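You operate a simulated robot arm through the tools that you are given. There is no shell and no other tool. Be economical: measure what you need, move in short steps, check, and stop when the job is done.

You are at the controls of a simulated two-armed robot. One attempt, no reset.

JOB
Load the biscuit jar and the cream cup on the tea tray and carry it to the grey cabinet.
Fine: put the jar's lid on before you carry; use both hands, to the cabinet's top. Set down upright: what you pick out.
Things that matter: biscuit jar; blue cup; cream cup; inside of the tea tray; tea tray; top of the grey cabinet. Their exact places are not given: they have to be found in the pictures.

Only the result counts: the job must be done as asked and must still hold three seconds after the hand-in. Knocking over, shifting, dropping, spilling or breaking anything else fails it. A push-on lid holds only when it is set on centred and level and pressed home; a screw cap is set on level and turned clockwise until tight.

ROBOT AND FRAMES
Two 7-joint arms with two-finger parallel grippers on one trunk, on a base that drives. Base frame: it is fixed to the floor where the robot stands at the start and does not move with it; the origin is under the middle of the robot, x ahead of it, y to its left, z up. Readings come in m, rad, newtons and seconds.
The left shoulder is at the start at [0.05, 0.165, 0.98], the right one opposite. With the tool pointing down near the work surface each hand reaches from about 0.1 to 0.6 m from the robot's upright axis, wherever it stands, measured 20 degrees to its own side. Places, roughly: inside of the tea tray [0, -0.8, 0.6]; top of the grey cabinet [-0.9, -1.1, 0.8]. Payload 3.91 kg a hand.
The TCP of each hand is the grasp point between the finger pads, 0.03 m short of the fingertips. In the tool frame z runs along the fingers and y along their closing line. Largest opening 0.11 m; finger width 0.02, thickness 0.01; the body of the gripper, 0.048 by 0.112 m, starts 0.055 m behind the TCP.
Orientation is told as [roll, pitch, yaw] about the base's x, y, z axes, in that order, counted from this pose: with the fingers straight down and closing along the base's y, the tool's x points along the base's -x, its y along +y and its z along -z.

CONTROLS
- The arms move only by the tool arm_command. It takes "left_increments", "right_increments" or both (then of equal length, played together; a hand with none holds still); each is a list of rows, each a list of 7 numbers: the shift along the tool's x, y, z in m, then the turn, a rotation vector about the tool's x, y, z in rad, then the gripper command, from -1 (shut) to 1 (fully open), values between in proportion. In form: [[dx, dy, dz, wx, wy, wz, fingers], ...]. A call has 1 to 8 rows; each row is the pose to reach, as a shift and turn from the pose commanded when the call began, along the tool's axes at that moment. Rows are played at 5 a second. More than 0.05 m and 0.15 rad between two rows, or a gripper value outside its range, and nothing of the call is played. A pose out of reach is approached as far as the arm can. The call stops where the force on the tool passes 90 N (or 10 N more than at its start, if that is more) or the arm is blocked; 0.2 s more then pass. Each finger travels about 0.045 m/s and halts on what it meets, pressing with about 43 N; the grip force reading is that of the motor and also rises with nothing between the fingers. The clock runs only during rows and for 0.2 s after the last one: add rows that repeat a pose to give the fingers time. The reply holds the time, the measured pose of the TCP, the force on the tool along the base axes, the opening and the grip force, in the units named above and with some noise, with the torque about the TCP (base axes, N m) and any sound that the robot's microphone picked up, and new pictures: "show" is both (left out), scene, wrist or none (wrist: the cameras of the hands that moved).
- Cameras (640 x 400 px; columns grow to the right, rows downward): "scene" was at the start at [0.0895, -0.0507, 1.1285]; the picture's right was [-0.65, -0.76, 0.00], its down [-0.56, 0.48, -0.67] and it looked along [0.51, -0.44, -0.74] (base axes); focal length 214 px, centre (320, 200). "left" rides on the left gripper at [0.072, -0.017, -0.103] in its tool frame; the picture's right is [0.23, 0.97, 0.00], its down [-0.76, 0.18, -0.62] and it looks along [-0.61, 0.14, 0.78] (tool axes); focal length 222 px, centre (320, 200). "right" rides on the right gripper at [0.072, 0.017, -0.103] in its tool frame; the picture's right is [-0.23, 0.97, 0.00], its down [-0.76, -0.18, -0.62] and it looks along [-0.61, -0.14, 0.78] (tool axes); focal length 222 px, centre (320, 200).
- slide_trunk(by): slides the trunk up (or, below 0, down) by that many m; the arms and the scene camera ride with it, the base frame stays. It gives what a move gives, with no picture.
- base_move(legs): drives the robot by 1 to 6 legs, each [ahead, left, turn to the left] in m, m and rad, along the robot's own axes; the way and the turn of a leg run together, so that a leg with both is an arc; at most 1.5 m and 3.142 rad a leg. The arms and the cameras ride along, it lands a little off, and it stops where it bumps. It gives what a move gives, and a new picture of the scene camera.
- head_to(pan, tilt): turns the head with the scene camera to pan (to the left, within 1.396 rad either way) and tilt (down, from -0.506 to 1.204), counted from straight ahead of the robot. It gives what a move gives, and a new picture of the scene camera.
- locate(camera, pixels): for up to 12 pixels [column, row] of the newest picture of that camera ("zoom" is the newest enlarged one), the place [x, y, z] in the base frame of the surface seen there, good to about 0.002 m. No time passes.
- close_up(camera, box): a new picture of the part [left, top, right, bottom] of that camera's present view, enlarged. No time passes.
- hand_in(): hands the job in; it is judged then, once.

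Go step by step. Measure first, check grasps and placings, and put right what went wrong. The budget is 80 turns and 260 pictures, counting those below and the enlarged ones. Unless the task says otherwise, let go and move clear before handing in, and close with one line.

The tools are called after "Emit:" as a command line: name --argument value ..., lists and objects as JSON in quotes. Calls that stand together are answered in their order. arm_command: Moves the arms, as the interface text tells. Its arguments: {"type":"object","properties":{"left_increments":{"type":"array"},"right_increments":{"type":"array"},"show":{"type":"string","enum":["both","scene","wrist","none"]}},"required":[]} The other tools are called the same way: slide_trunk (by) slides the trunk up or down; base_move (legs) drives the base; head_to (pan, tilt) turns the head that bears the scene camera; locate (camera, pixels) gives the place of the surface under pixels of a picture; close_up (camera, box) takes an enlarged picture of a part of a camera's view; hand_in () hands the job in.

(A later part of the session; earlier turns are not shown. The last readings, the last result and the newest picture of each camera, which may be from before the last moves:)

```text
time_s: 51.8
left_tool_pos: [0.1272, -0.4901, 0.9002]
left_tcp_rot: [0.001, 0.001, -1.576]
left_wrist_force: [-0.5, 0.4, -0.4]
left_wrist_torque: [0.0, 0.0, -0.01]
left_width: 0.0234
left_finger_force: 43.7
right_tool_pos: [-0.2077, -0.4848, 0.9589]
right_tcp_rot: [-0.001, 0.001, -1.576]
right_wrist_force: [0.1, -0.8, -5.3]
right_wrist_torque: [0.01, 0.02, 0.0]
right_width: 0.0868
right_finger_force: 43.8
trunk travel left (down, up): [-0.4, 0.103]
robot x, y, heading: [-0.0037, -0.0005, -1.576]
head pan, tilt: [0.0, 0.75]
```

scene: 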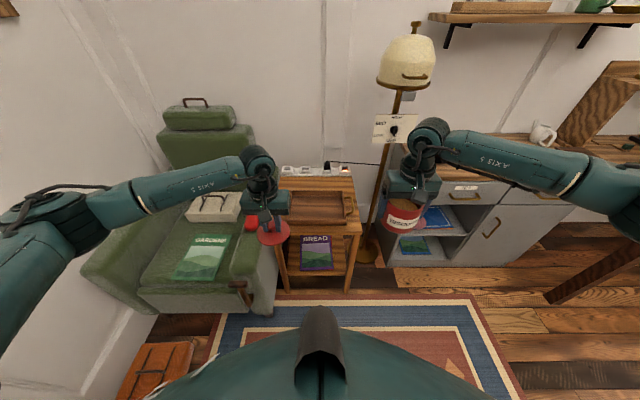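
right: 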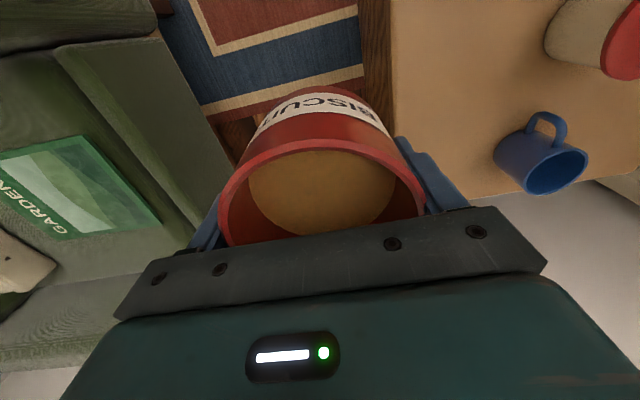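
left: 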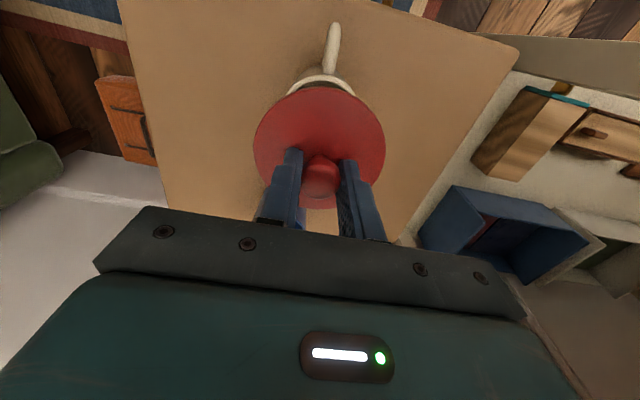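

Now the tray shows clearly at (315,205). Enlarge and measure it, the lamp and the cabinet top.

Emit:
locate --camera "scene" --pixels '[[400, 130], [405, 75], [432, 62], [382, 82], [360, 240], [490, 135], [540, 140], [375, 255], [620, 135], [520, 180], [250, 220], [340, 285]]'

Emit:
close_up --camera "scene" --box '[250, 150, 390, 250]'

```text
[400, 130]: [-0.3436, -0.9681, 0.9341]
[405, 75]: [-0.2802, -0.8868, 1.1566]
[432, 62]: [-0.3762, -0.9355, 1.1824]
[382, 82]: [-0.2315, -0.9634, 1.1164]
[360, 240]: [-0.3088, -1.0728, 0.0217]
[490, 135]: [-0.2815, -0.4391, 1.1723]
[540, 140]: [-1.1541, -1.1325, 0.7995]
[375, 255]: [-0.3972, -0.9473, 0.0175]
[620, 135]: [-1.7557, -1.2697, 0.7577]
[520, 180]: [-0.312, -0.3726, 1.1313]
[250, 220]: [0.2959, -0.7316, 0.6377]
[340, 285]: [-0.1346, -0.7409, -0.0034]
```

```text
4.00 times, centred on (320, 200) of scene
```

zoom: 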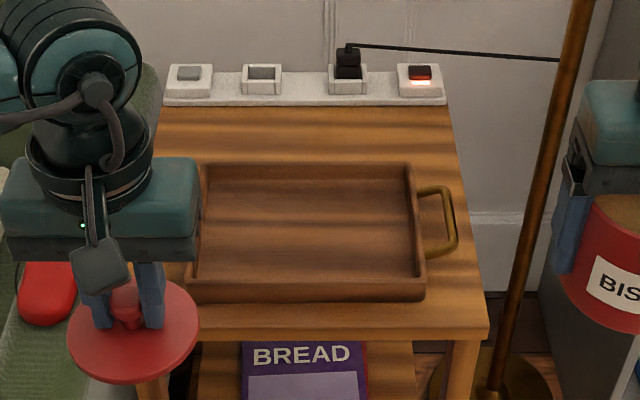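

Emit:
locate --camera "zoom" --pixels '[[210, 185], [195, 275], [405, 180], [415, 272], [305, 225], [408, 168], [425, 292], [300, 168], [300, 295], [453, 245], [445, 190], [430, 189]]'

Emit:
locate --camera "zoom" --pixels '[[435, 255], [452, 215], [430, 220], [200, 170], [190, 298], [480, 325], [445, 115], [560, 60], [510, 350], [420, 190], [424, 255], [420, 75]]'

```text
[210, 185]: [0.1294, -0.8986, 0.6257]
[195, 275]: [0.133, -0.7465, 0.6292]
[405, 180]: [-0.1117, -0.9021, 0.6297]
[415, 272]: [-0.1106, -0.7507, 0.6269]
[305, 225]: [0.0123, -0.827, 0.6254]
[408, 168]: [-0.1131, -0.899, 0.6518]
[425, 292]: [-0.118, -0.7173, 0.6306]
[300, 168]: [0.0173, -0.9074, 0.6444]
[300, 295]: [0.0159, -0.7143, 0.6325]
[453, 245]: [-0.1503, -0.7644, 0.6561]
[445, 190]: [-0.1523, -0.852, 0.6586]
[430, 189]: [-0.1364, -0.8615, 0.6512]
```

```text
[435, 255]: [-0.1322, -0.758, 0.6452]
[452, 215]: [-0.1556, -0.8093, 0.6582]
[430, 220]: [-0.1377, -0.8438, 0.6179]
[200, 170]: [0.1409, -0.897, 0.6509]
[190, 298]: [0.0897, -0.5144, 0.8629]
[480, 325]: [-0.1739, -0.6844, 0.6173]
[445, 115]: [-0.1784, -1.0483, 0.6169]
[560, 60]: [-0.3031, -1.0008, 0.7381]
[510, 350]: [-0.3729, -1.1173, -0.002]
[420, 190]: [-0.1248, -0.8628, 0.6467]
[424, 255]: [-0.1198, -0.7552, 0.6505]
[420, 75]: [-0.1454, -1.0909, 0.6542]
```

Tray: inside x -0.11…0.133, y -0.905…-0.735, floor z 0.626, walls to 0.653, right handle bar at x -0.155, y -0.76…-0.86, z 0.658. The lamp is close on the right, so I first bring the jar inward and lower, then drive ahead 0.29.

Emit:
arm_command --right_increments '[[0, 0.03, 0.03, 0, 0, 0, -1], [0, 0.06, 0.06, 0, 0, 0, -1], [0, 0.09, 0.09, 0, 0, 0, -1], [0, 0.12, 0.11, 0, 0, 0, -1]]' --show "none"

Emit:
base_move --legs '[[0.28, -0.03, 0.0]]'

```text
time_s: 52.8
left_tool_pos: [0.1271, -0.4897, 0.9013]
left_tcp_rot: [0.001, -0.002, -1.577]
left_wrist_force: [0.5, 0.0, -1.4]
left_wrist_torque: [-0.01, -0.01, 0.0]
left_width: 0.0235
left_finger_force: 43.4
right_tool_pos: [-0.0895, -0.4838, 0.8459]
right_tcp_rot: [0.001, -0.001, -1.577]
right_wrist_force: [0.1, -1.2, -4.5]
right_wrist_torque: [0.02, 0.02, 0.0]
right_width: 0.0868
right_finger_force: 42.4
trunk travel left (down, up): [-0.4, 0.103]
robot x, y, heading: [-0.0012, -0.0026, -1.58]
head pan, tilt: [0.0, 0.75]
```

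```text
time_s: 54.7
left_tool_pos: [0.0951, -0.7665, 0.9004]
left_tcp_rot: [-0.001, 0.003, -1.579]
left_wrist_force: [0.4, -0.2, 0.8]
left_wrist_torque: [0.01, 0.02, 0.03]
left_width: 0.0235
left_finger_force: 42.8
right_tool_pos: [-0.1211, -0.7597, 0.8456]
right_tcp_rot: [0.0, 0.003, -1.578]
right_wrist_force: [-0.4, -0.3, -4.8]
right_wrist_torque: [0.04, 0.0, -0.01]
right_width: 0.0869
right_finger_force: 43.4
trunk travel left (down, up): [-0.4, 0.103]
robot x, y, heading: [-0.0303, -0.2742, -1.577]
head pan, tilt: [0.0, 0.75]
```

scene: 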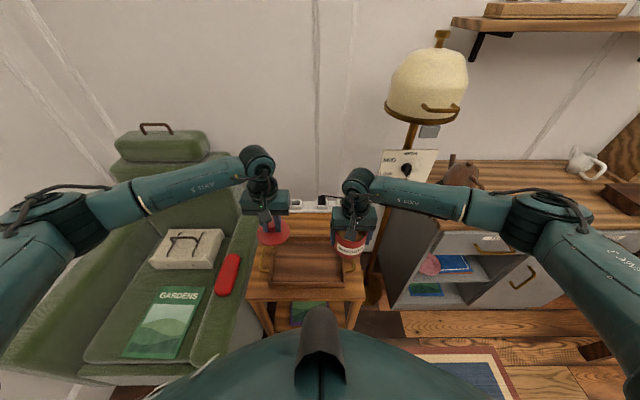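

Drive landed well. Move left hand outward, right hand to over the jar's spot (-0.04,-0.815), partly lowered.

Emit:
arm_command --left_increments '[[0, 0.04, 0, 0, 0, 0, -1], [0, 0.08, 0, 0, 0, 0, -1], [0, 0.12, 0, 0, 0, 0, -1], [0, 0.12, 0, 0, 0, 0, -1], [0, 0.12, 0, 0, 0, 0, -1]]' --right_increments '[[-0.02, 0.02, 0, 0, 0, 0, -1], [-0.04, 0.05, 0, 0, 0, 0, -1], [-0.055, 0.081, 0, 0, 0, 0, -1], [-0.055, 0.081, 0.04, 0, 0, 0, -1], [-0.055, 0.081, 0.08, 0, 0, 0, -1]]' --show "both"

Emit:
close_up --camera "scene" --box '[230, 180, 400, 310]'

```text
time_s: 55.9
left_tool_pos: [0.2157, -0.7661, 0.9005]
left_tcp_rot: [0.0, 0.0, -1.579]
left_wrist_force: [0.6, -0.3, -0.6]
left_wrist_torque: [0.04, 0.01, 0.0]
left_width: 0.0237
left_finger_force: 43.0
right_tool_pos: [-0.0367, -0.8136, 0.7686]
right_tcp_rot: [0.0, 0.0, -1.578]
right_wrist_force: [-0.1, 0.2, -5.8]
right_wrist_torque: [0.01, 0.05, 0.0]
right_width: 0.0869
right_finger_force: 42.7
trunk travel left (down, up): [-0.4, 0.103]
robot x, y, heading: [-0.0323, -0.274, -1.578]
head pan, tilt: [0.0, 0.75]
```

scene: 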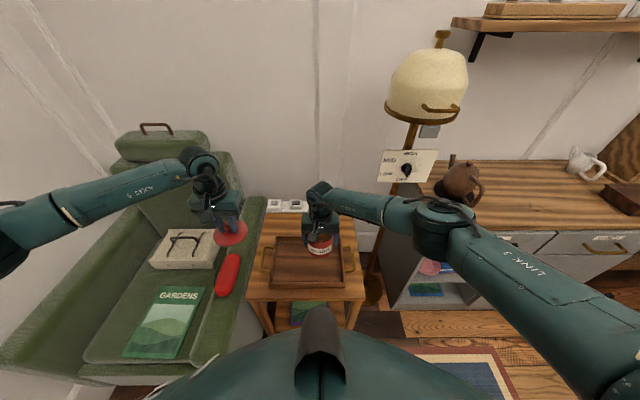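
right: 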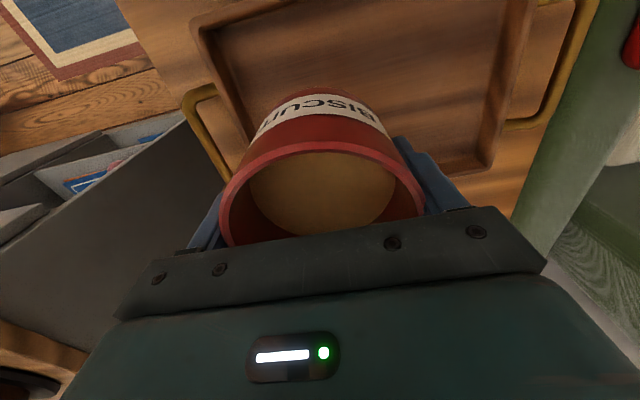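
left: 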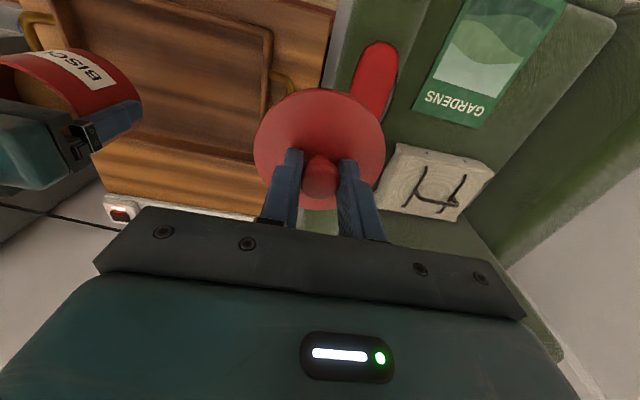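

```text
3.08 times, centred on (315, 245) of scene
```

zoom: 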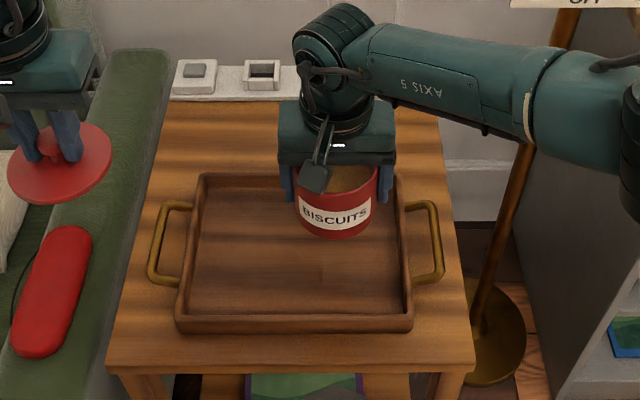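

Full tray in view. Measure interior and left handle from this close-up.

Emit:
locate --camera "zoom" --pixels '[[190, 300], [402, 305], [205, 195], [300, 310], [155, 265], [160, 210], [180, 206], [165, 282], [435, 210], [440, 265], [180, 318], [300, 322]]'

```text
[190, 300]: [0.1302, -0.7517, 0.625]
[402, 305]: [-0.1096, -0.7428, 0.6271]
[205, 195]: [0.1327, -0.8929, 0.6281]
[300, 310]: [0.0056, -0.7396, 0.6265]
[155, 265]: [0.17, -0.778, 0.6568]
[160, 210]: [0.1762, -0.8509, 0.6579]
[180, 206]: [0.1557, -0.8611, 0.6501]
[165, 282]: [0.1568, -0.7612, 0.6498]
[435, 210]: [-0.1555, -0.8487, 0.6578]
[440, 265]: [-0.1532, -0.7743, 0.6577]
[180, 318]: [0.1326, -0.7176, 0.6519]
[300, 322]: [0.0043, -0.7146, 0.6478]
```

Lower the jar onto the tray floor.

Emit:
arm_command --right_increments '[[0, -0.003, 0.03, 0, 0, 0, -1], [0, -0.003, 0.06, 0, 0, 0, -1], [0, -0.003, 0.082, 0, 0, 0, -1], [0, -0.003, 0.09, 0, 0, 0, -1], [0, -0.003, 0.093, 0, 0, 0, -1], [0, -0.003, 0.093, 0, 0, 0, -1]]' --show "wrist"

```text
time_s: 57.3
left_tool_pos: [0.2157, -0.7667, 0.8997]
left_tcp_rot: [0.0, 0.001, -1.578]
left_wrist_force: [0.2, -0.5, -0.5]
left_wrist_torque: [-0.02, -0.03, -0.03]
left_width: 0.0233
left_finger_force: 43.0
right_tool_pos: [-0.0443, -0.8064, 0.6847]
right_tcp_rot: [0.0, 0.001, -1.576]
right_wrist_force: [-0.1, -0.4, -4.6]
right_wrist_torque: [0.03, 0.02, 0.01]
right_width: 0.0868
right_finger_force: 43.1
right hand out of reach, approached as far as the arm can: row 3, 4, 5, 6
trunk travel left (down, up): [-0.4, 0.103]
robot x, y, heading: [-0.0249, -0.2752, -1.581]
head pan, tilt: [0.0, 0.75]
```

right: 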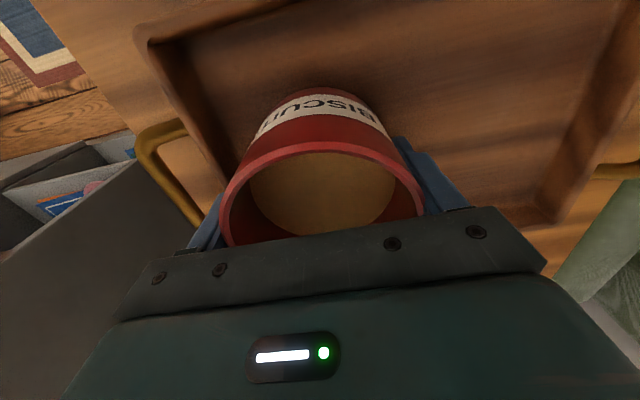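

Reach limit again; raise 0.1, lower the trunk 0.1, then place.

Emit:
arm_command --right_increments '[[0, 0, -0.04, 0, 0, 0, -1], [0, 0.004, -0.08, 0, 0, 0, -1], [-0.008, 0.004, -0.11, 0, 0, 0, -1]]' --show "none"

Emit:
slide_trunk --by -0.1

```text
time_s: 58.1
left_tool_pos: [0.214, -0.7661, 0.9001]
left_tcp_rot: [0.0, 0.0, -1.577]
left_wrist_force: [0.4, 0.1, 0.9]
left_wrist_torque: [0.01, 0.01, -0.01]
left_width: 0.0236
left_finger_force: 43.1
right_tool_pos: [-0.0419, -0.8149, 0.7917]
right_tcp_rot: [0.0, 0.0, -1.58]
right_wrist_force: [0.8, 0.6, -5.5]
right_wrist_torque: [0.0, 0.01, -0.03]
right_width: 0.0872
right_finger_force: 43.0
trunk travel left (down, up): [-0.4, 0.103]
robot x, y, heading: [-0.0332, -0.2736, -1.58]
head pan, tilt: [0.0, 0.75]
```

```text
time_s: 59.4
left_tool_pos: [0.2159, -0.766, 0.7996]
left_tcp_rot: [0.0, 0.001, -1.577]
left_wrist_force: [-0.5, -0.2, -0.6]
left_wrist_torque: [0.01, 0.02, 0.01]
left_width: 0.0232
left_finger_force: 42.7
right_tool_pos: [-0.0402, -0.8165, 0.6924]
right_tcp_rot: [0.0, 0.001, -1.577]
right_wrist_force: [-0.1, -0.3, -5.9]
right_wrist_torque: [-0.01, 0.02, 0.0]
right_width: 0.0867
right_finger_force: 43.1
trunk travel left (down, up): [-0.3, 0.203]
robot x, y, heading: [-0.0316, -0.2727, -1.577]
head pan, tilt: [0.0, 0.75]
```

Now at (-0.040,-0.8165,0.692); lower 17 mm, release slightly, rise.

Emit:
arm_command --right_increments '[[0, 0, 0.01, 0, 0, 0, -1], [0, 0, 0.015, 0, 0, 0, -1], [0, 0, 0.017, 0, 0, 0, -1], [0, 0, 0.017, 0, 0, 0, 0.75], [0, 0, 0.017, 0, 0, 0, 0.75], [0, 0, -0.02, 0, 0, 0, 0.75], [0, 0, -0.065, 0, 0, 0, 0.75], [0, 0, -0.11, 0, 0, 0, 0.75]]' --show "wrist"

```text
time_s: 61.2
left_tool_pos: [0.2142, -0.7659, 0.8003]
left_tcp_rot: [-0.001, -0.001, -1.577]
left_wrist_force: [-0.4, 0.3, -1.0]
left_wrist_torque: [0.02, 0.02, -0.01]
left_width: 0.0235
left_finger_force: 42.7
right_tool_pos: [-0.0417, -0.813, 0.8022]
right_tcp_rot: [0.001, 0.0, -1.576]
right_wrist_force: [0.1, 0.1, -0.2]
right_wrist_torque: [0.02, 0.01, 0.0]
right_width: 0.0962
right_finger_force: 0.0
trunk travel left (down, up): [-0.3, 0.203]
robot x, y, heading: [-0.0322, -0.276, -1.578]
head pan, tilt: [0.0, 0.75]
```

right: 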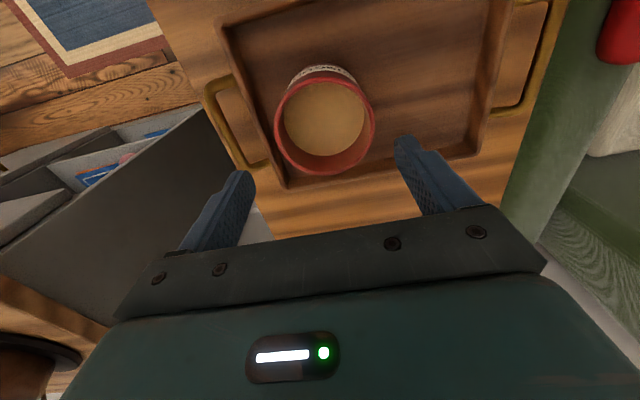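

Jar stands in the tray. Retract the right hand toward the robot and bring the left hand with the lid near the jar.

Emit:
arm_command --right_increments '[[0.045, 0, 0, 0, 0, 0, 0.75], [0.085, -0.02, 0, 0, 0, 0, 0.75], [0.125, -0.04, 0, 0, 0, 0, 0.75], [0.16, -0.07, 0, 0, 0, 0, 0.75], [0.2, -0.1, 0, 0, 0, 0, 0.75], [0.23, -0.13, 0, 0, 0, 0, 0.75], [0.23, -0.16, 0, 0, 0, 0, 0.75], [0.23, -0.16, 0, 0, 0, 0, 0.75]]' --left_increments '[[0, 0, 0, 0, 0, 0, -1], [0, 0, 0, 0, 0, 0, -1], [0, 0, 0, 0, 0, 0, -1], [-0.01, -0.02, 0, 0, 0, 0, -1], [-0.02, -0.06, 0, 0, 0, 0, -1], [-0.03, -0.1, 0, 0, 0, 0, -1], [-0.04, -0.14, 0, 0, 0, 0, -1], [-0.046, -0.18, 0, 0, 0, 0, -1]]' --show "wrist"

Emit:
close_up --camera "left" --box '[130, 0, 450, 220]'

```text
time_s: 63.0
left_tool_pos: [0.0363, -0.8103, 0.8021]
left_tcp_rot: [0.0, 0.0, -1.575]
left_wrist_force: [-0.9, 0.3, -0.9]
left_wrist_torque: [-0.01, -0.02, 0.04]
left_width: 0.0234
left_finger_force: 42.9
right_tool_pos: [-0.1992, -0.5831, 0.8002]
right_tcp_rot: [0.001, 0.001, -1.576]
right_wrist_force: [0.6, -0.1, -0.5]
right_wrist_torque: [-0.01, 0.02, -0.01]
right_width: 0.0965
right_finger_force: 0.0
trunk travel left (down, up): [-0.3, 0.203]
robot x, y, heading: [-0.0319, -0.2729, -1.574]
head pan, tilt: [0.0, 0.75]
```

right: 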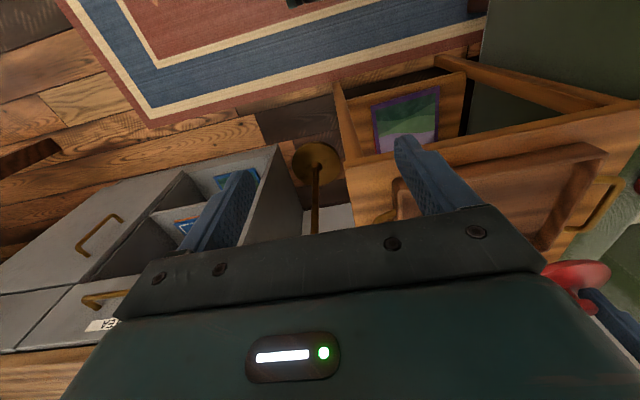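
left: 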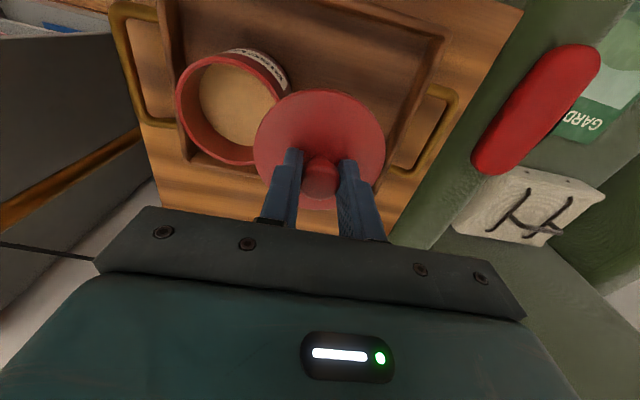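

```text
1.82 times, centred on (290, 110) of left
```

zoom: 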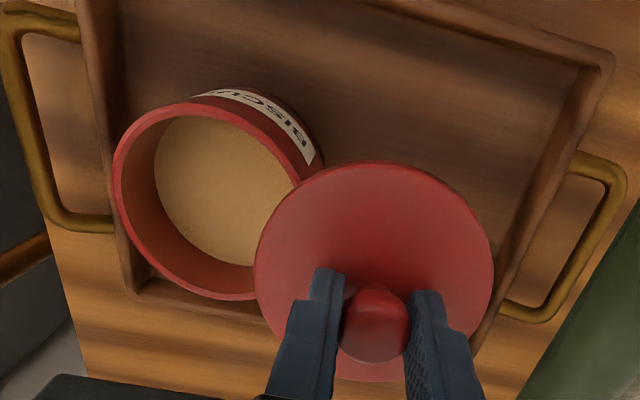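

Locate jar rim and lid edges here.

Emit:
locate --camera "zoom" --pixels '[[115, 185], [190, 104], [250, 125], [295, 180], [245, 297], [165, 265], [120, 220], [258, 250], [375, 165], [489, 250], [300, 190], [450, 195]]'

```text
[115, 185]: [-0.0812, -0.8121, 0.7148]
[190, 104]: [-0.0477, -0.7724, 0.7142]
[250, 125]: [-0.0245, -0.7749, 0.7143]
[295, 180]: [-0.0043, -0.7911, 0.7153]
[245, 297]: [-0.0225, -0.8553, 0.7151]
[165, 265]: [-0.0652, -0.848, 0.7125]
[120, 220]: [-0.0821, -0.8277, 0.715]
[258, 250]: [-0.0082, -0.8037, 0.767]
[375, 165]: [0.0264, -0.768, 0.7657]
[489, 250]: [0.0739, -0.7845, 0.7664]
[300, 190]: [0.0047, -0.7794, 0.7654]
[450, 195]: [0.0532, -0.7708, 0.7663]
```

Jar centre (-0.0393,-0.8152), lid (0.036,-0.8103): shift tool y -0.0753, x -0.0053, lower 0.022, recheck.

Emit:
arm_command --left_increments '[[-0.003, -0.04, 0, 0, 0, 0, -1], [-0.0053, -0.0753, 0, 0, 0, 0, -1], [-0.0053, -0.0753, 0.015, 0, 0, 0, -1], [-0.0053, -0.0753, 0.022, 0, 0, 0, -1], [-0.0053, -0.0753, 0.022, 0, 0, 0, -1]]' --show "wrist"

Emit:
close_up --camera "left" --box '[210, 50, 430, 230]'

Emit:
locate --camera "left" --pixels '[[258, 135], [382, 140], [318, 92], [285, 102], [355, 103]]'

```text
time_s: 64.2
left_tool_pos: [-0.0408, -0.8169, 0.7788]
left_tcp_rot: [-0.001, 0.0, -1.578]
left_wrist_force: [-0.2, 0.2, -0.3]
left_wrist_torque: [-0.01, 0.0, 0.01]
left_width: 0.0236
left_finger_force: 43.5
right_tool_pos: [-0.1984, -0.5841, 0.8013]
right_tcp_rot: [-0.001, 0.0, -1.579]
right_wrist_force: [0.3, -0.2, -0.7]
right_wrist_torque: [-0.03, 0.02, -0.02]
right_width: 0.0962
right_finger_force: 0.0
trunk travel left (down, up): [-0.3, 0.203]
robot x, y, heading: [-0.0326, -0.2738, -1.577]
head pan, tilt: [0.0, 0.75]
```

left: 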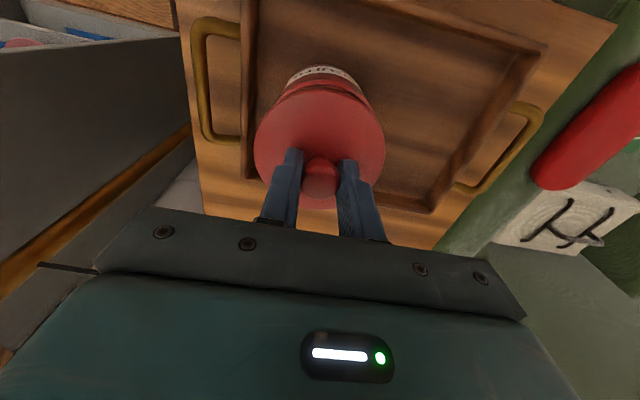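

```text
2.22 times, centred on (320, 140) of left
```

zoom: 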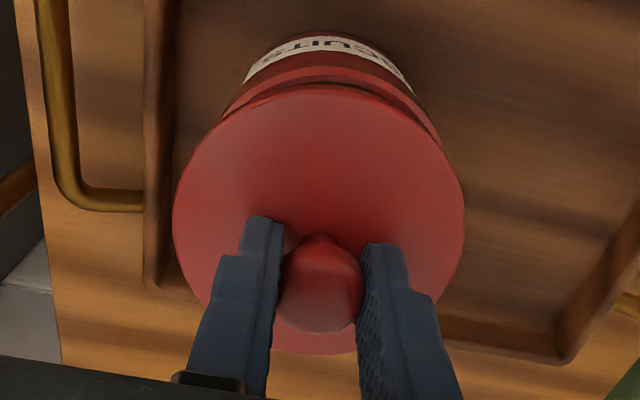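

```text
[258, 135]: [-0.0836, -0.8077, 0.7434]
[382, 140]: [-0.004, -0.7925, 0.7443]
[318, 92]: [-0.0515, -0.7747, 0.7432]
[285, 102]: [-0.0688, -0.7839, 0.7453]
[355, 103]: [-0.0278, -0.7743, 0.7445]
```

Emit:
locate --camera "zoom" --pixels '[[230, 112], [265, 87], [330, 72], [385, 82], [425, 115], [300, 77], [330, 86], [180, 190], [460, 200]]'

```text
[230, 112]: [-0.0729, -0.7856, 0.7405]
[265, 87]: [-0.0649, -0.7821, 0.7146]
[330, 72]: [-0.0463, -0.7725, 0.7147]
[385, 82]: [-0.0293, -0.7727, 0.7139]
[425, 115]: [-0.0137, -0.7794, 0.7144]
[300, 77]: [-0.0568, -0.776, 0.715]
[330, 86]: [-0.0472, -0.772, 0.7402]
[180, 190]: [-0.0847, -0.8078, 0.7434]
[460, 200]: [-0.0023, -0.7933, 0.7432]
```

Jar centre ≈ (-0.039,-0.815), lid ≈ (-0.040,-0.816). Trim 1 mm each and press down.

Emit:
arm_command --left_increments '[[0.001, 0.001, 0, 0, 0, 0, -1], [0.001, 0.001, 0.006, 0, 0, 0, -1], [0.001, 0.001, 0.011, 0, 0, 0, -1], [0.001, 0.001, 0.015, 0, 0, 0, -1], [0.001, 0.001, 0.019, 0, 0, 0, -1], [0.001, 0.001, 0.023, 0, 0, 0, -1], [0.001, 0.001, 0.027, 0, 0, 0, -1]]' --show "wrist"

Emit:
close_up --camera "left" --box '[210, 50, 430, 230]'

```text
time_s: 65.8
left_tool_pos: [-0.0387, -0.8148, 0.7545]
left_tcp_rot: [-0.002, -0.003, -1.576]
left_wrist_force: [3.0, 1.8, 21.3]
left_wrist_torque: [0.78, -0.27, -0.04]
left_width: 0.0237
left_finger_force: 42.5
right_tool_pos: [-0.1973, -0.5837, 0.8]
right_tcp_rot: [0.001, -0.001, -1.577]
right_wrist_force: [-0.1, -0.2, 0.4]
right_wrist_torque: [-0.02, 0.0, 0.0]
right_width: 0.0964
right_finger_force: 0.1
trunk travel left (down, up): [-0.3, 0.203]
robot x, y, heading: [-0.0297, -0.2774, -1.577]
head pan, tilt: [0.0, 0.75]
heard: snap
```

left: 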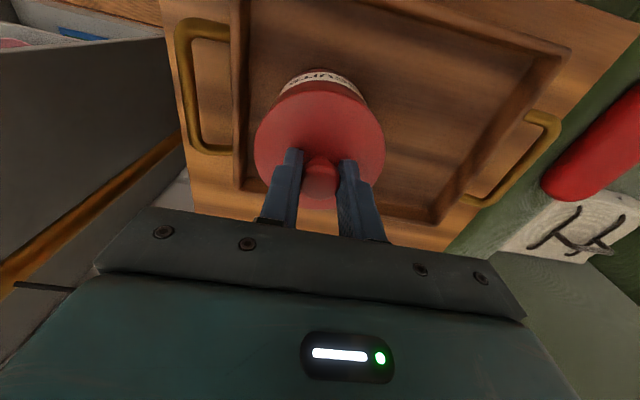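

```text
2.22 times, centred on (320, 140) of left
```

zoom: 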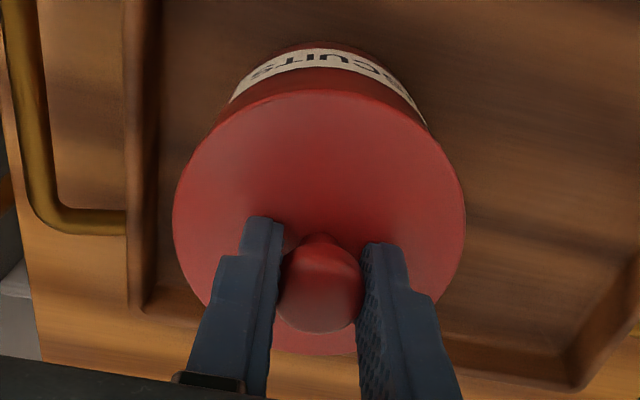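

Snap again; the lid sits flush. Release the knob, rise straight up, and retract.

Emit:
arm_command --left_increments '[[0, 0, -0.003, 0, 0, 0, -0.2], [0, 0, -0.003, 0, 0, 0, 0], [0, 0, -0.003, 0, 0, 0, 0], [0, 0, -0.045, 0, 0, 0, 0], [0, 0, -0.09, 0, 0, 0, 0], [0.02, 0.03, -0.11, 0, 0, 0, 0.5], [0.04, 0.07, -0.11, 0, 0, 0, 1], [0.06, 0.11, -0.11, 0, 0, 0, 1]]' --show "both"

Emit:
close_up --camera "left" --box '[0, 0, 400, 250]'

```text
time_s: 67.6
left_tool_pos: [0.0724, -0.7548, 0.8618]
left_tcp_rot: [-0.001, -0.001, -1.578]
left_wrist_force: [0.7, 0.4, 0.2]
left_wrist_torque: [0.0, 0.02, -0.01]
left_width: 0.1099
left_finger_force: 0.0
right_tool_pos: [-0.198, -0.5836, 0.8003]
right_tcp_rot: [0.0, 0.0, -1.577]
right_wrist_force: [-0.4, 0.3, -0.1]
right_wrist_torque: [-0.01, 0.03, 0.01]
right_width: 0.0965
right_finger_force: 0.1
trunk travel left (down, up): [-0.3, 0.203]
robot x, y, heading: [-0.0342, -0.2756, -1.575]
head pan, tilt: [0.0, 0.75]
```

scene: 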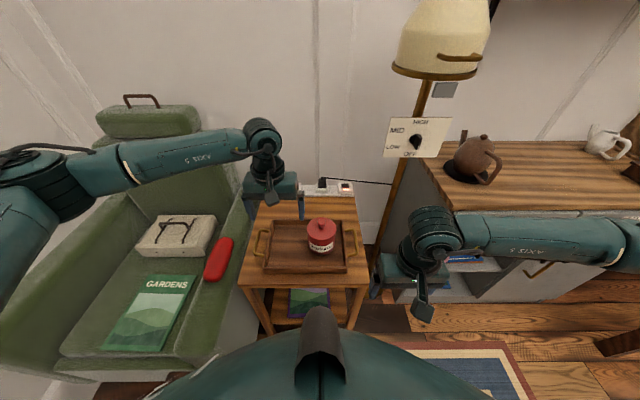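
left: 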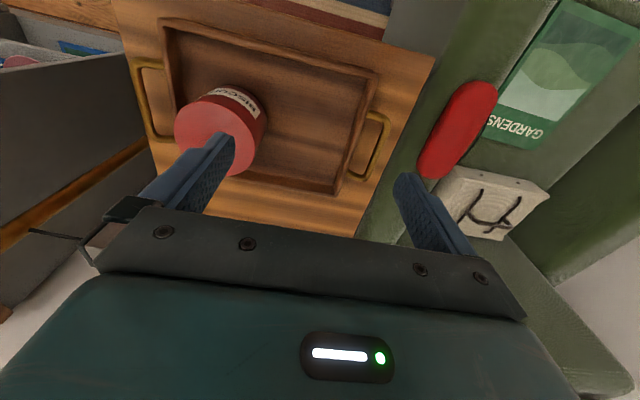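

```text
1.60 times, centred on (200, 125) of left
```

zoom: 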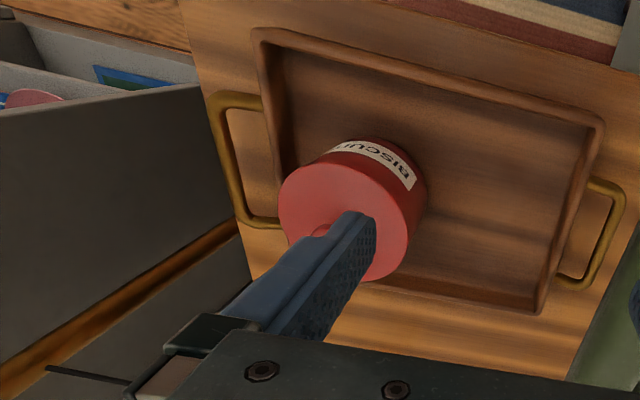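

Jar lidded in the tray. Drive back and turn left to the table to fetch the cup.

Emit:
base_move --legs '[[-0.275, 0.032, 0], [0, 0, 1.577]]'

Emit:
close_up --camera "left" --box '[0, 0, 640, 400]'

```text
time_s: 73.5
left_tool_pos: [0.4798, 0.111, 0.8618]
left_tcp_rot: [0.001, 0.0, 0.017]
left_wrist_force: [-0.7, -1.2, -0.3]
left_wrist_torque: [-0.03, 0.06, -0.02]
left_width: 0.11
left_finger_force: 0.0
right_tool_pos: [0.3142, -0.163, 0.7997]
right_tcp_rot: [0.0, 0.0, 0.018]
right_wrist_force: [-0.9, -0.4, -0.2]
right_wrist_torque: [0.03, -0.01, -0.02]
right_width: 0.0962
right_finger_force: 0.0
trunk travel left (down, up): [-0.3, 0.203]
robot x, y, heading: [0.0023, -0.0059, 0.014]
head pan, tilt: [0.0, 0.75]
```

scene: 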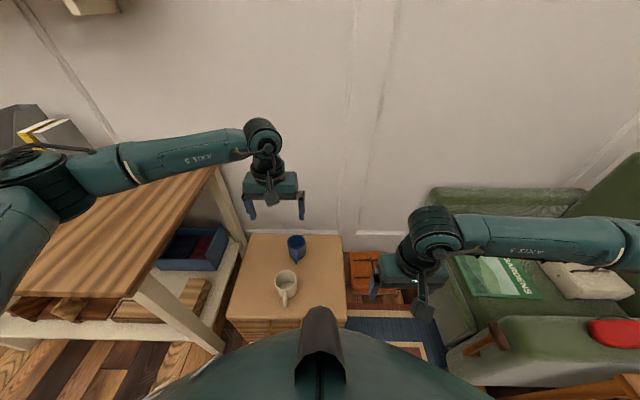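

```text
1.00 times, centred on (320, 200) of left
```

zoom: 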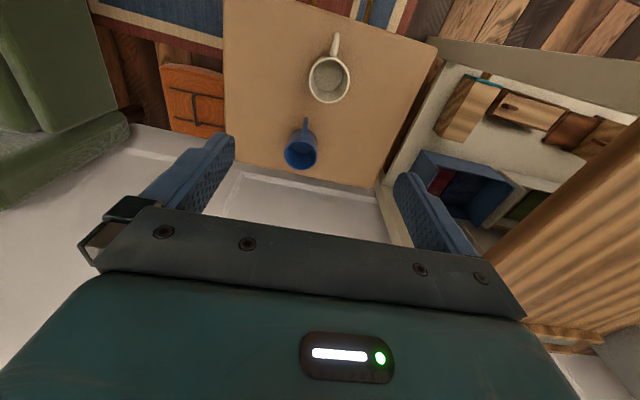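

Lower the trunk 0.1 and measure the cup's rim.

Emit:
locate --camera "left" --pixels '[[311, 80], [348, 80], [330, 59], [330, 102], [336, 38], [318, 64], [343, 64]]'

Emit:
slide_trunk --by -0.1

```text
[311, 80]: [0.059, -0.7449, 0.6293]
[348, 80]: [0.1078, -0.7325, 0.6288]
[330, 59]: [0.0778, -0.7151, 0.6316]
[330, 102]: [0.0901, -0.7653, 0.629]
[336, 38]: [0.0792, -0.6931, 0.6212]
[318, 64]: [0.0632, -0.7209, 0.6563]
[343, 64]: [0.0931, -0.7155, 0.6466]
```

```text
time_s: 74.8
left_tool_pos: [0.4798, 0.1101, 0.7605]
left_tcp_rot: [0.0, -0.001, 0.018]
left_wrist_force: [0.3, 0.6, -0.4]
left_wrist_torque: [-0.02, -0.02, 0.0]
left_width: 0.1101
left_finger_force: 0.0
right_tool_pos: [0.3144, -0.1628, 0.7001]
right_tcp_rot: [0.001, -0.001, 0.018]
right_wrist_force: [-0.7, 1.4, -0.1]
right_wrist_torque: [0.03, 0.03, 0.01]
right_width: 0.0963
right_finger_force: 0.0
trunk travel left (down, up): [-0.2, 0.303]
robot x, y, heading: [0.0032, -0.0062, 0.019]
head pan, tilt: [0.0, 0.75]
```

Bring the left hand above the cup at z≈0.58 and look.

Emit:
arm_command --left_increments '[[-0.003, 0.01, 0.04, 0, 0, 0, 1], [-0.007, 0.022, 0.08, 0, 0, 0, 1], [-0.007, 0.022, 0.12, 0, 0, 0, 1], [-0.007, 0.022, 0.16, 0, 0, 0, 1], [-0.007, 0.022, 0.18, 0, 0, 0, 1], [-0.007, 0.022, 0.18, 0, 0, 0, 1]]' --show "wrist"

Emit:
close_up --camera "left" --box '[200, 0, 440, 180]'

```text
time_s: 76.2
left_tool_pos: [0.4863, 0.1328, 0.5808]
left_tcp_rot: [0.001, -0.002, 0.018]
left_wrist_force: [-0.5, -1.1, -0.4]
left_wrist_torque: [0.0, 0.01, 0.02]
left_width: 0.1099
left_finger_force: 0.0
right_tool_pos: [0.3148, -0.1637, 0.7004]
right_tcp_rot: [0.001, 0.0, 0.019]
right_wrist_force: [-0.4, 0.3, -0.4]
right_wrist_torque: [0.0, -0.02, -0.02]
right_width: 0.0963
right_finger_force: 0.2
trunk travel left (down, up): [-0.2, 0.303]
robot x, y, heading: [0.0012, -0.0001, 0.017]
head pan, tilt: [0.0, 0.75]
```

left: 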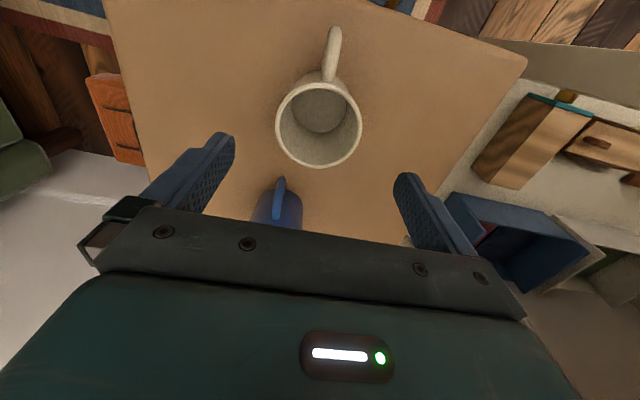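

```text
2.22 times, centred on (320, 90) of left
```

zoom: 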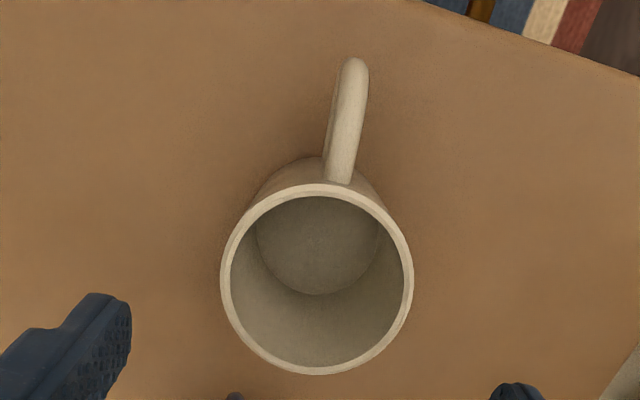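

Emit:
locate --camera "zoom" --pixels '[[225, 270], [409, 280], [320, 188], [315, 371], [255, 205], [390, 215]]'

```text
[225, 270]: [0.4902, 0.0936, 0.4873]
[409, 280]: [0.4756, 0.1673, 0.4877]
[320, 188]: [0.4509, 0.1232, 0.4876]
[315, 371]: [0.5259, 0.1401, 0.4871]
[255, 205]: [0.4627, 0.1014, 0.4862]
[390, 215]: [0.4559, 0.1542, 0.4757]
```

Cup centre (0.488,0.131). Descend to z≈0.465, grip and lift a little.

Emit:
arm_command --left_increments '[[-0.002, -0.002, 0.04, 0, 0, 0, 1], [-0.002, -0.002, 0.08, 0, 0, 0, 1], [-0.002, -0.002, 0.116, 0, 0, 0, 1], [-0.002, -0.002, 0.116, 0, 0, 0, 0.5], [-0.002, -0.002, 0.116, 0, 0, 0, -1], [-0.002, -0.002, 0.116, 0, 0, 0, -1], [-0.002, -0.002, 0.116, 0, 0, 0, -1], [-0.002, -0.002, 0.076, 0, 0, 0, -1]]' --show "wrist"

```text
time_s: 78.0
left_tool_pos: [0.4912, 0.1281, 0.5055]
left_tcp_rot: [-0.001, 0.0, 0.018]
left_wrist_force: [0.9, 1.0, -2.4]
left_wrist_torque: [0.01, 0.01, 0.0]
left_width: 0.0778
left_finger_force: 43.0
right_tool_pos: [0.3149, -0.1639, 0.6998]
right_tcp_rot: [-0.001, -0.001, 0.015]
right_wrist_force: [-0.2, -0.2, 0.5]
right_wrist_torque: [0.0, -0.02, 0.01]
right_width: 0.0962
right_finger_force: 0.1
trunk travel left (down, up): [-0.2, 0.303]
robot x, y, heading: [0.0027, -0.0058, 0.013]
head pan, tilt: [0.0, 0.75]
```

left: 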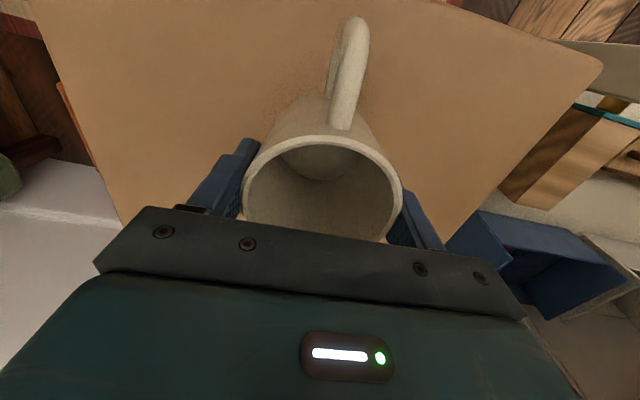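

Cup held. Lift 0.2, raise the trunk 0.1, turn right and drive to the tray.

Emit:
arm_command --left_increments '[[0, 0, -0.045, 0, 0, 0, -1], [0, 0, -0.09, 0, 0, 0, -1], [0, 0, -0.135, 0, 0, 0, -1], [0, 0, -0.18, 0, 0, 0, -1], [0, 0, -0.21, 0, 0, 0, -1]]' --show "none"

Emit:
slide_trunk --by 0.1

Emit:
base_move --legs '[[0, 0, -1.588]]'

```text
time_s: 79.2
left_tool_pos: [0.4905, 0.1297, 0.7146]
left_tcp_rot: [-0.001, 0.0, 0.018]
left_wrist_force: [-0.3, 0.6, -1.9]
left_wrist_torque: [0.0, -0.01, 0.0]
left_width: 0.0779
left_finger_force: 42.6
right_tool_pos: [0.3147, -0.1628, 0.6999]
right_tcp_rot: [-0.001, 0.0, 0.017]
right_wrist_force: [0.1, 0.0, 0.1]
right_wrist_torque: [-0.01, 0.0, 0.02]
right_width: 0.0964
right_finger_force: 0.1
trunk travel left (down, up): [-0.2, 0.303]
robot x, y, heading: [-0.0003, -0.007, 0.015]
head pan, tilt: [0.0, 0.75]
```

```text
time_s: 80.5
left_tool_pos: [0.4899, 0.1303, 0.8145]
left_tcp_rot: [0.0, 0.0, 0.018]
left_wrist_force: [-0.3, -0.1, -3.9]
left_wrist_torque: [-0.02, 0.0, 0.0]
left_width: 0.078
left_finger_force: 42.7
right_tool_pos: [0.3144, -0.1625, 0.7994]
right_tcp_rot: [-0.001, 0.001, 0.018]
right_wrist_force: [0.2, -0.5, -0.1]
right_wrist_torque: [0.01, -0.01, 0.0]
right_width: 0.0964
right_finger_force: 0.0
trunk travel left (down, up): [-0.3, 0.203]
robot x, y, heading: [0.0024, -0.0015, 0.019]
head pan, tilt: [0.0, 0.75]
```

```text
time_s: 84.8
left_tool_pos: [0.1147, -0.4982, 0.8148]
left_tcp_rot: [0.001, -0.002, -1.599]
left_wrist_force: [-0.5, 0.0, -2.5]
left_wrist_torque: [0.0, -0.02, -0.01]
left_width: 0.0778
left_finger_force: 42.4
right_tool_pos: [-0.1697, -0.3098, 0.7994]
right_tcp_rot: [0.0, 0.002, -1.598]
right_wrist_force: [0.4, 0.6, 0.2]
right_wrist_torque: [0.0, 0.0, 0.03]
right_width: 0.0966
right_finger_force: 0.1
trunk travel left (down, up): [-0.3, 0.203]
robot x, y, heading: [0.0037, -0.0057, -1.594]
head pan, tilt: [0.0, 0.75]
```

scene: 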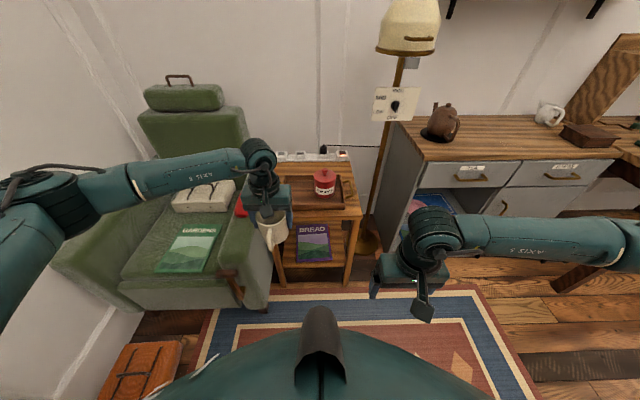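

Drive to the tray with a small heading fix.

Emit:
base_move --legs '[[0.28, -0.015, 0.025]]'

Emit:
close_up --camera "left" --box '[0, 0, 640, 400]'

```text
time_s: 86.7
left_tool_pos: [0.1062, -0.7645, 0.8145]
left_tcp_rot: [-0.001, -0.001, -1.575]
left_wrist_force: [-0.5, -0.9, -2.3]
left_wrist_torque: [0.03, -0.01, -0.01]
left_width: 0.0781
left_finger_force: 43.2
right_tool_pos: [-0.1825, -0.5826, 0.8]
right_tcp_rot: [0.0, -0.001, -1.575]
right_wrist_force: [0.2, 0.2, 0.0]
right_wrist_torque: [0.01, -0.02, 0.0]
right_width: 0.0963
right_finger_force: 0.0
trunk travel left (down, up): [-0.3, 0.203]
robot x, y, heading: [-0.0174, -0.2737, -1.577]
head pan, tilt: [0.0, 0.75]
```

scene: 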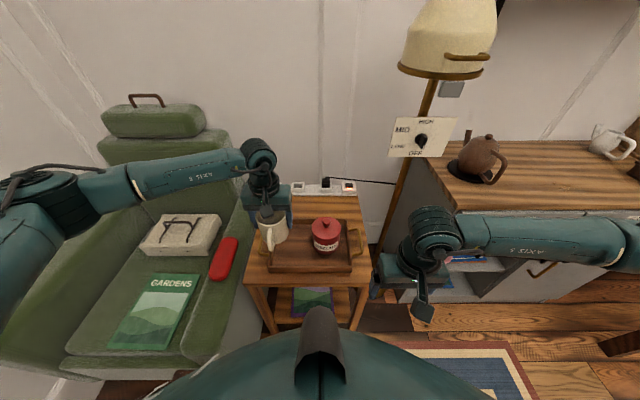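

```text
1.00 times, centred on (320, 200) of left
```

zoom: 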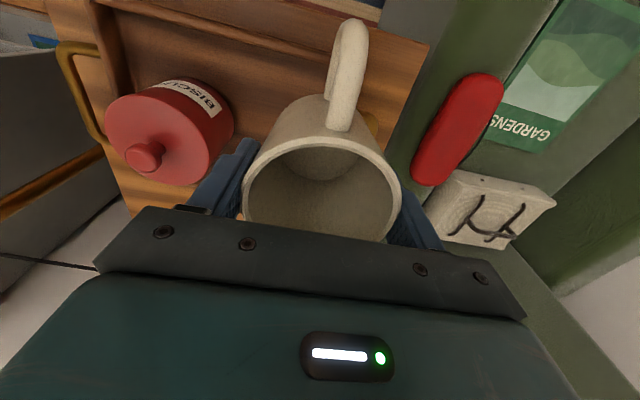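

Move the cup over (0.078,-0.825) and lower to just above the tray floor.

Emit:
arm_command --left_increments '[[-0.02, -0.01, 0, 0, 0, 0, -1], [-0.04, -0.02, 0, 0, 0, 0, -1], [-0.06, -0.028, 0, 0, 0, 0, -1], [-0.06, -0.028, 0.04, 0, 0, 0, -1], [-0.06, -0.028, 0.08, 0, 0, 0, -1], [-0.06, -0.028, 0.11, 0, 0, 0, -1], [-0.06, -0.028, 0.11, 0, 0, 0, -1]]' --show "both"

Emit:
close_up --camera "scene" --box '[230, 180, 400, 310]'

```text
time_s: 88.3
left_tool_pos: [0.0758, -0.8245, 0.7064]
left_tcp_rot: [-0.001, 0.0, -1.576]
left_wrist_force: [0.7, 0.0, -1.6]
left_wrist_torque: [0.0, 0.01, 0.0]
left_width: 0.0779
left_finger_force: 42.9
right_tool_pos: [-0.1839, -0.5828, 0.8001]
right_tcp_rot: [0.001, 0.0, -1.574]
right_wrist_force: [0.3, 0.1, 0.1]
right_wrist_torque: [0.01, 0.06, 0.01]
right_width: 0.0965
right_finger_force: 0.0
trunk travel left (down, up): [-0.3, 0.203]
robot x, y, heading: [-0.0154, -0.2706, -1.577]
head pan, tilt: [0.0, 0.75]
```

scene: 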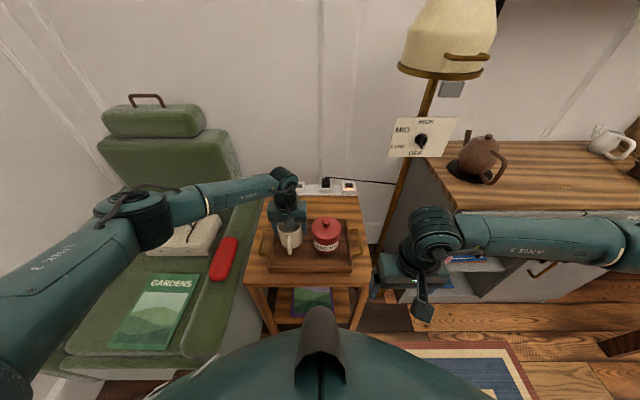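
left: 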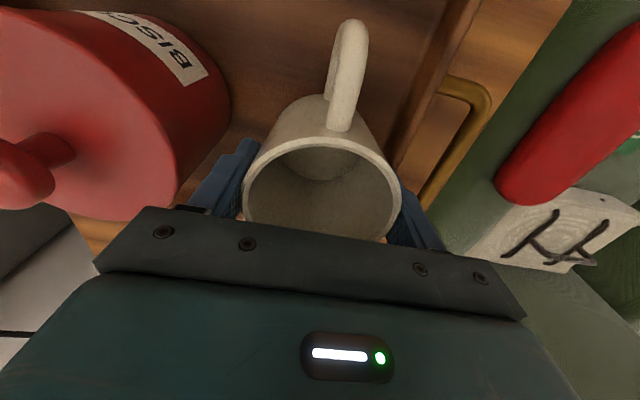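

```text
3.08 times, centred on (315, 245) of scene
```

zoom: 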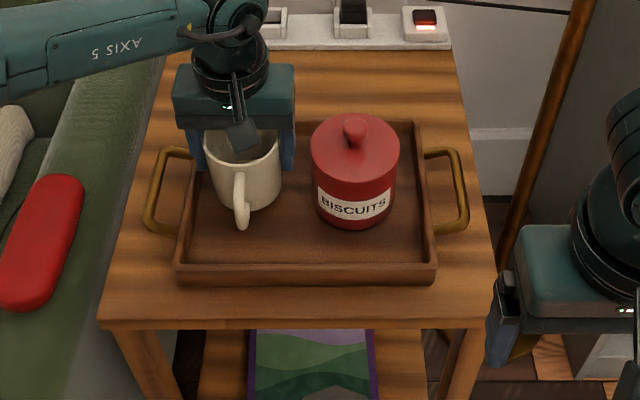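

Good placement. Lower 15 mm, release gently and rise.

Emit:
arm_command --left_increments '[[0, 0.001, 0.009, 0, 0, 0, -1], [0, 0.001, 0.0135, 0, 0, 0, -1], [0, 0.001, 0.0155, 0, 0, 0, -1], [0, 0.001, 0.0155, 0, 0, 0, 0.65], [0, 0.001, 0.0155, 0, 0, 0, 0.65], [0, 0.001, -0.025, 0, 0, 0, 0.65], [0, 0.001, -0.065, 0, 0, 0, 0.65], [0, 0.001, -0.11, 0, 0, 0, 0.65]]' --show "both"

Emit:
close_up --camera "scene" --box '[230, 180, 400, 310]'

```text
time_s: 90.1
left_tool_pos: [0.0811, -0.8219, 0.8114]
left_tcp_rot: [0.002, -0.001, -1.575]
left_wrist_force: [-0.3, -0.3, 0.2]
left_wrist_torque: [0.02, 0.05, -0.02]
left_width: 0.0909
left_finger_force: 0.0
right_tool_pos: [-0.1847, -0.5821, 0.8015]
right_tcp_rot: [0.0, -0.001, -1.574]
right_wrist_force: [0.4, 0.5, -0.2]
right_wrist_torque: [0.02, -0.01, -0.01]
right_width: 0.0961
right_finger_force: 0.0
trunk travel left (down, up): [-0.3, 0.203]
robot x, y, heading: [-0.0171, -0.2744, -1.574]
head pan, tilt: [0.0, 0.75]
```

scene: 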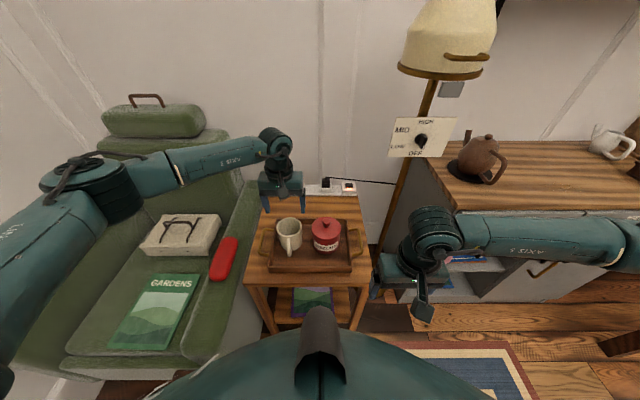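
left: 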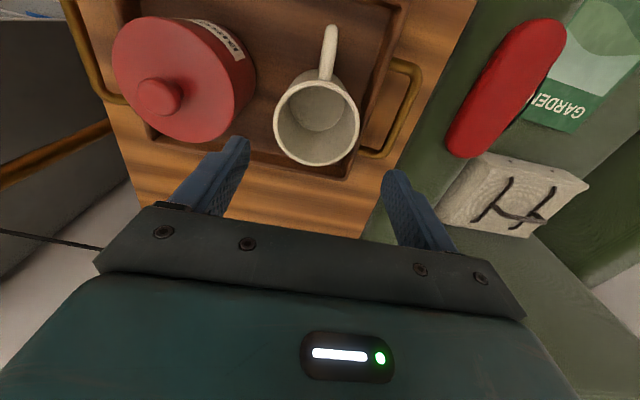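

```text
3.08 times, centred on (315, 245) of scene
```

zoom: 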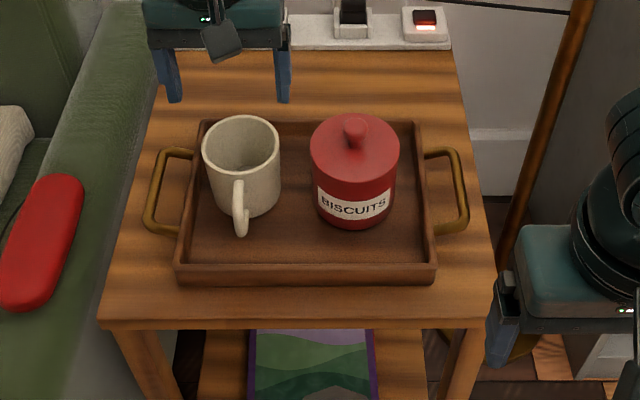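

Both items stand in the tray. Measure handles and cup/jar positions precisely from this close-up.

Emit:
locate --camera "zoom" --pixels '[[152, 190], [147, 215], [158, 165], [461, 180], [465, 210], [455, 155], [205, 150], [279, 160], [242, 118], [312, 150], [398, 150], [175, 150]]'

Emit:
close_up --camera "left" --box '[250, 0, 450, 180]'

```text
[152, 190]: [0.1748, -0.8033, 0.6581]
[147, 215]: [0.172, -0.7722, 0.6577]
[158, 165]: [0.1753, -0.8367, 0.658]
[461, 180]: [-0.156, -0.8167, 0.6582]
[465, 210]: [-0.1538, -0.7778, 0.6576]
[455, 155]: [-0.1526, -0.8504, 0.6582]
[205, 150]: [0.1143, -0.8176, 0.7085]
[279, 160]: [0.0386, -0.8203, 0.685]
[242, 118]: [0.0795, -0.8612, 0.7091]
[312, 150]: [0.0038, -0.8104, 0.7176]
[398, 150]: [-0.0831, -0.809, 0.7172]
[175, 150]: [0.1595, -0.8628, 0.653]
```

```text
2.22 times, centred on (350, 90) of left
```

zoom: 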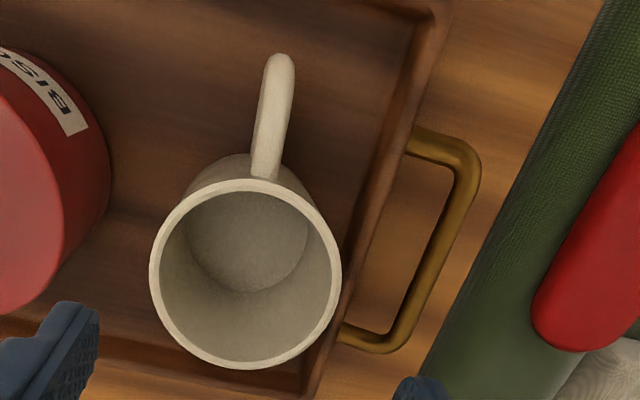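

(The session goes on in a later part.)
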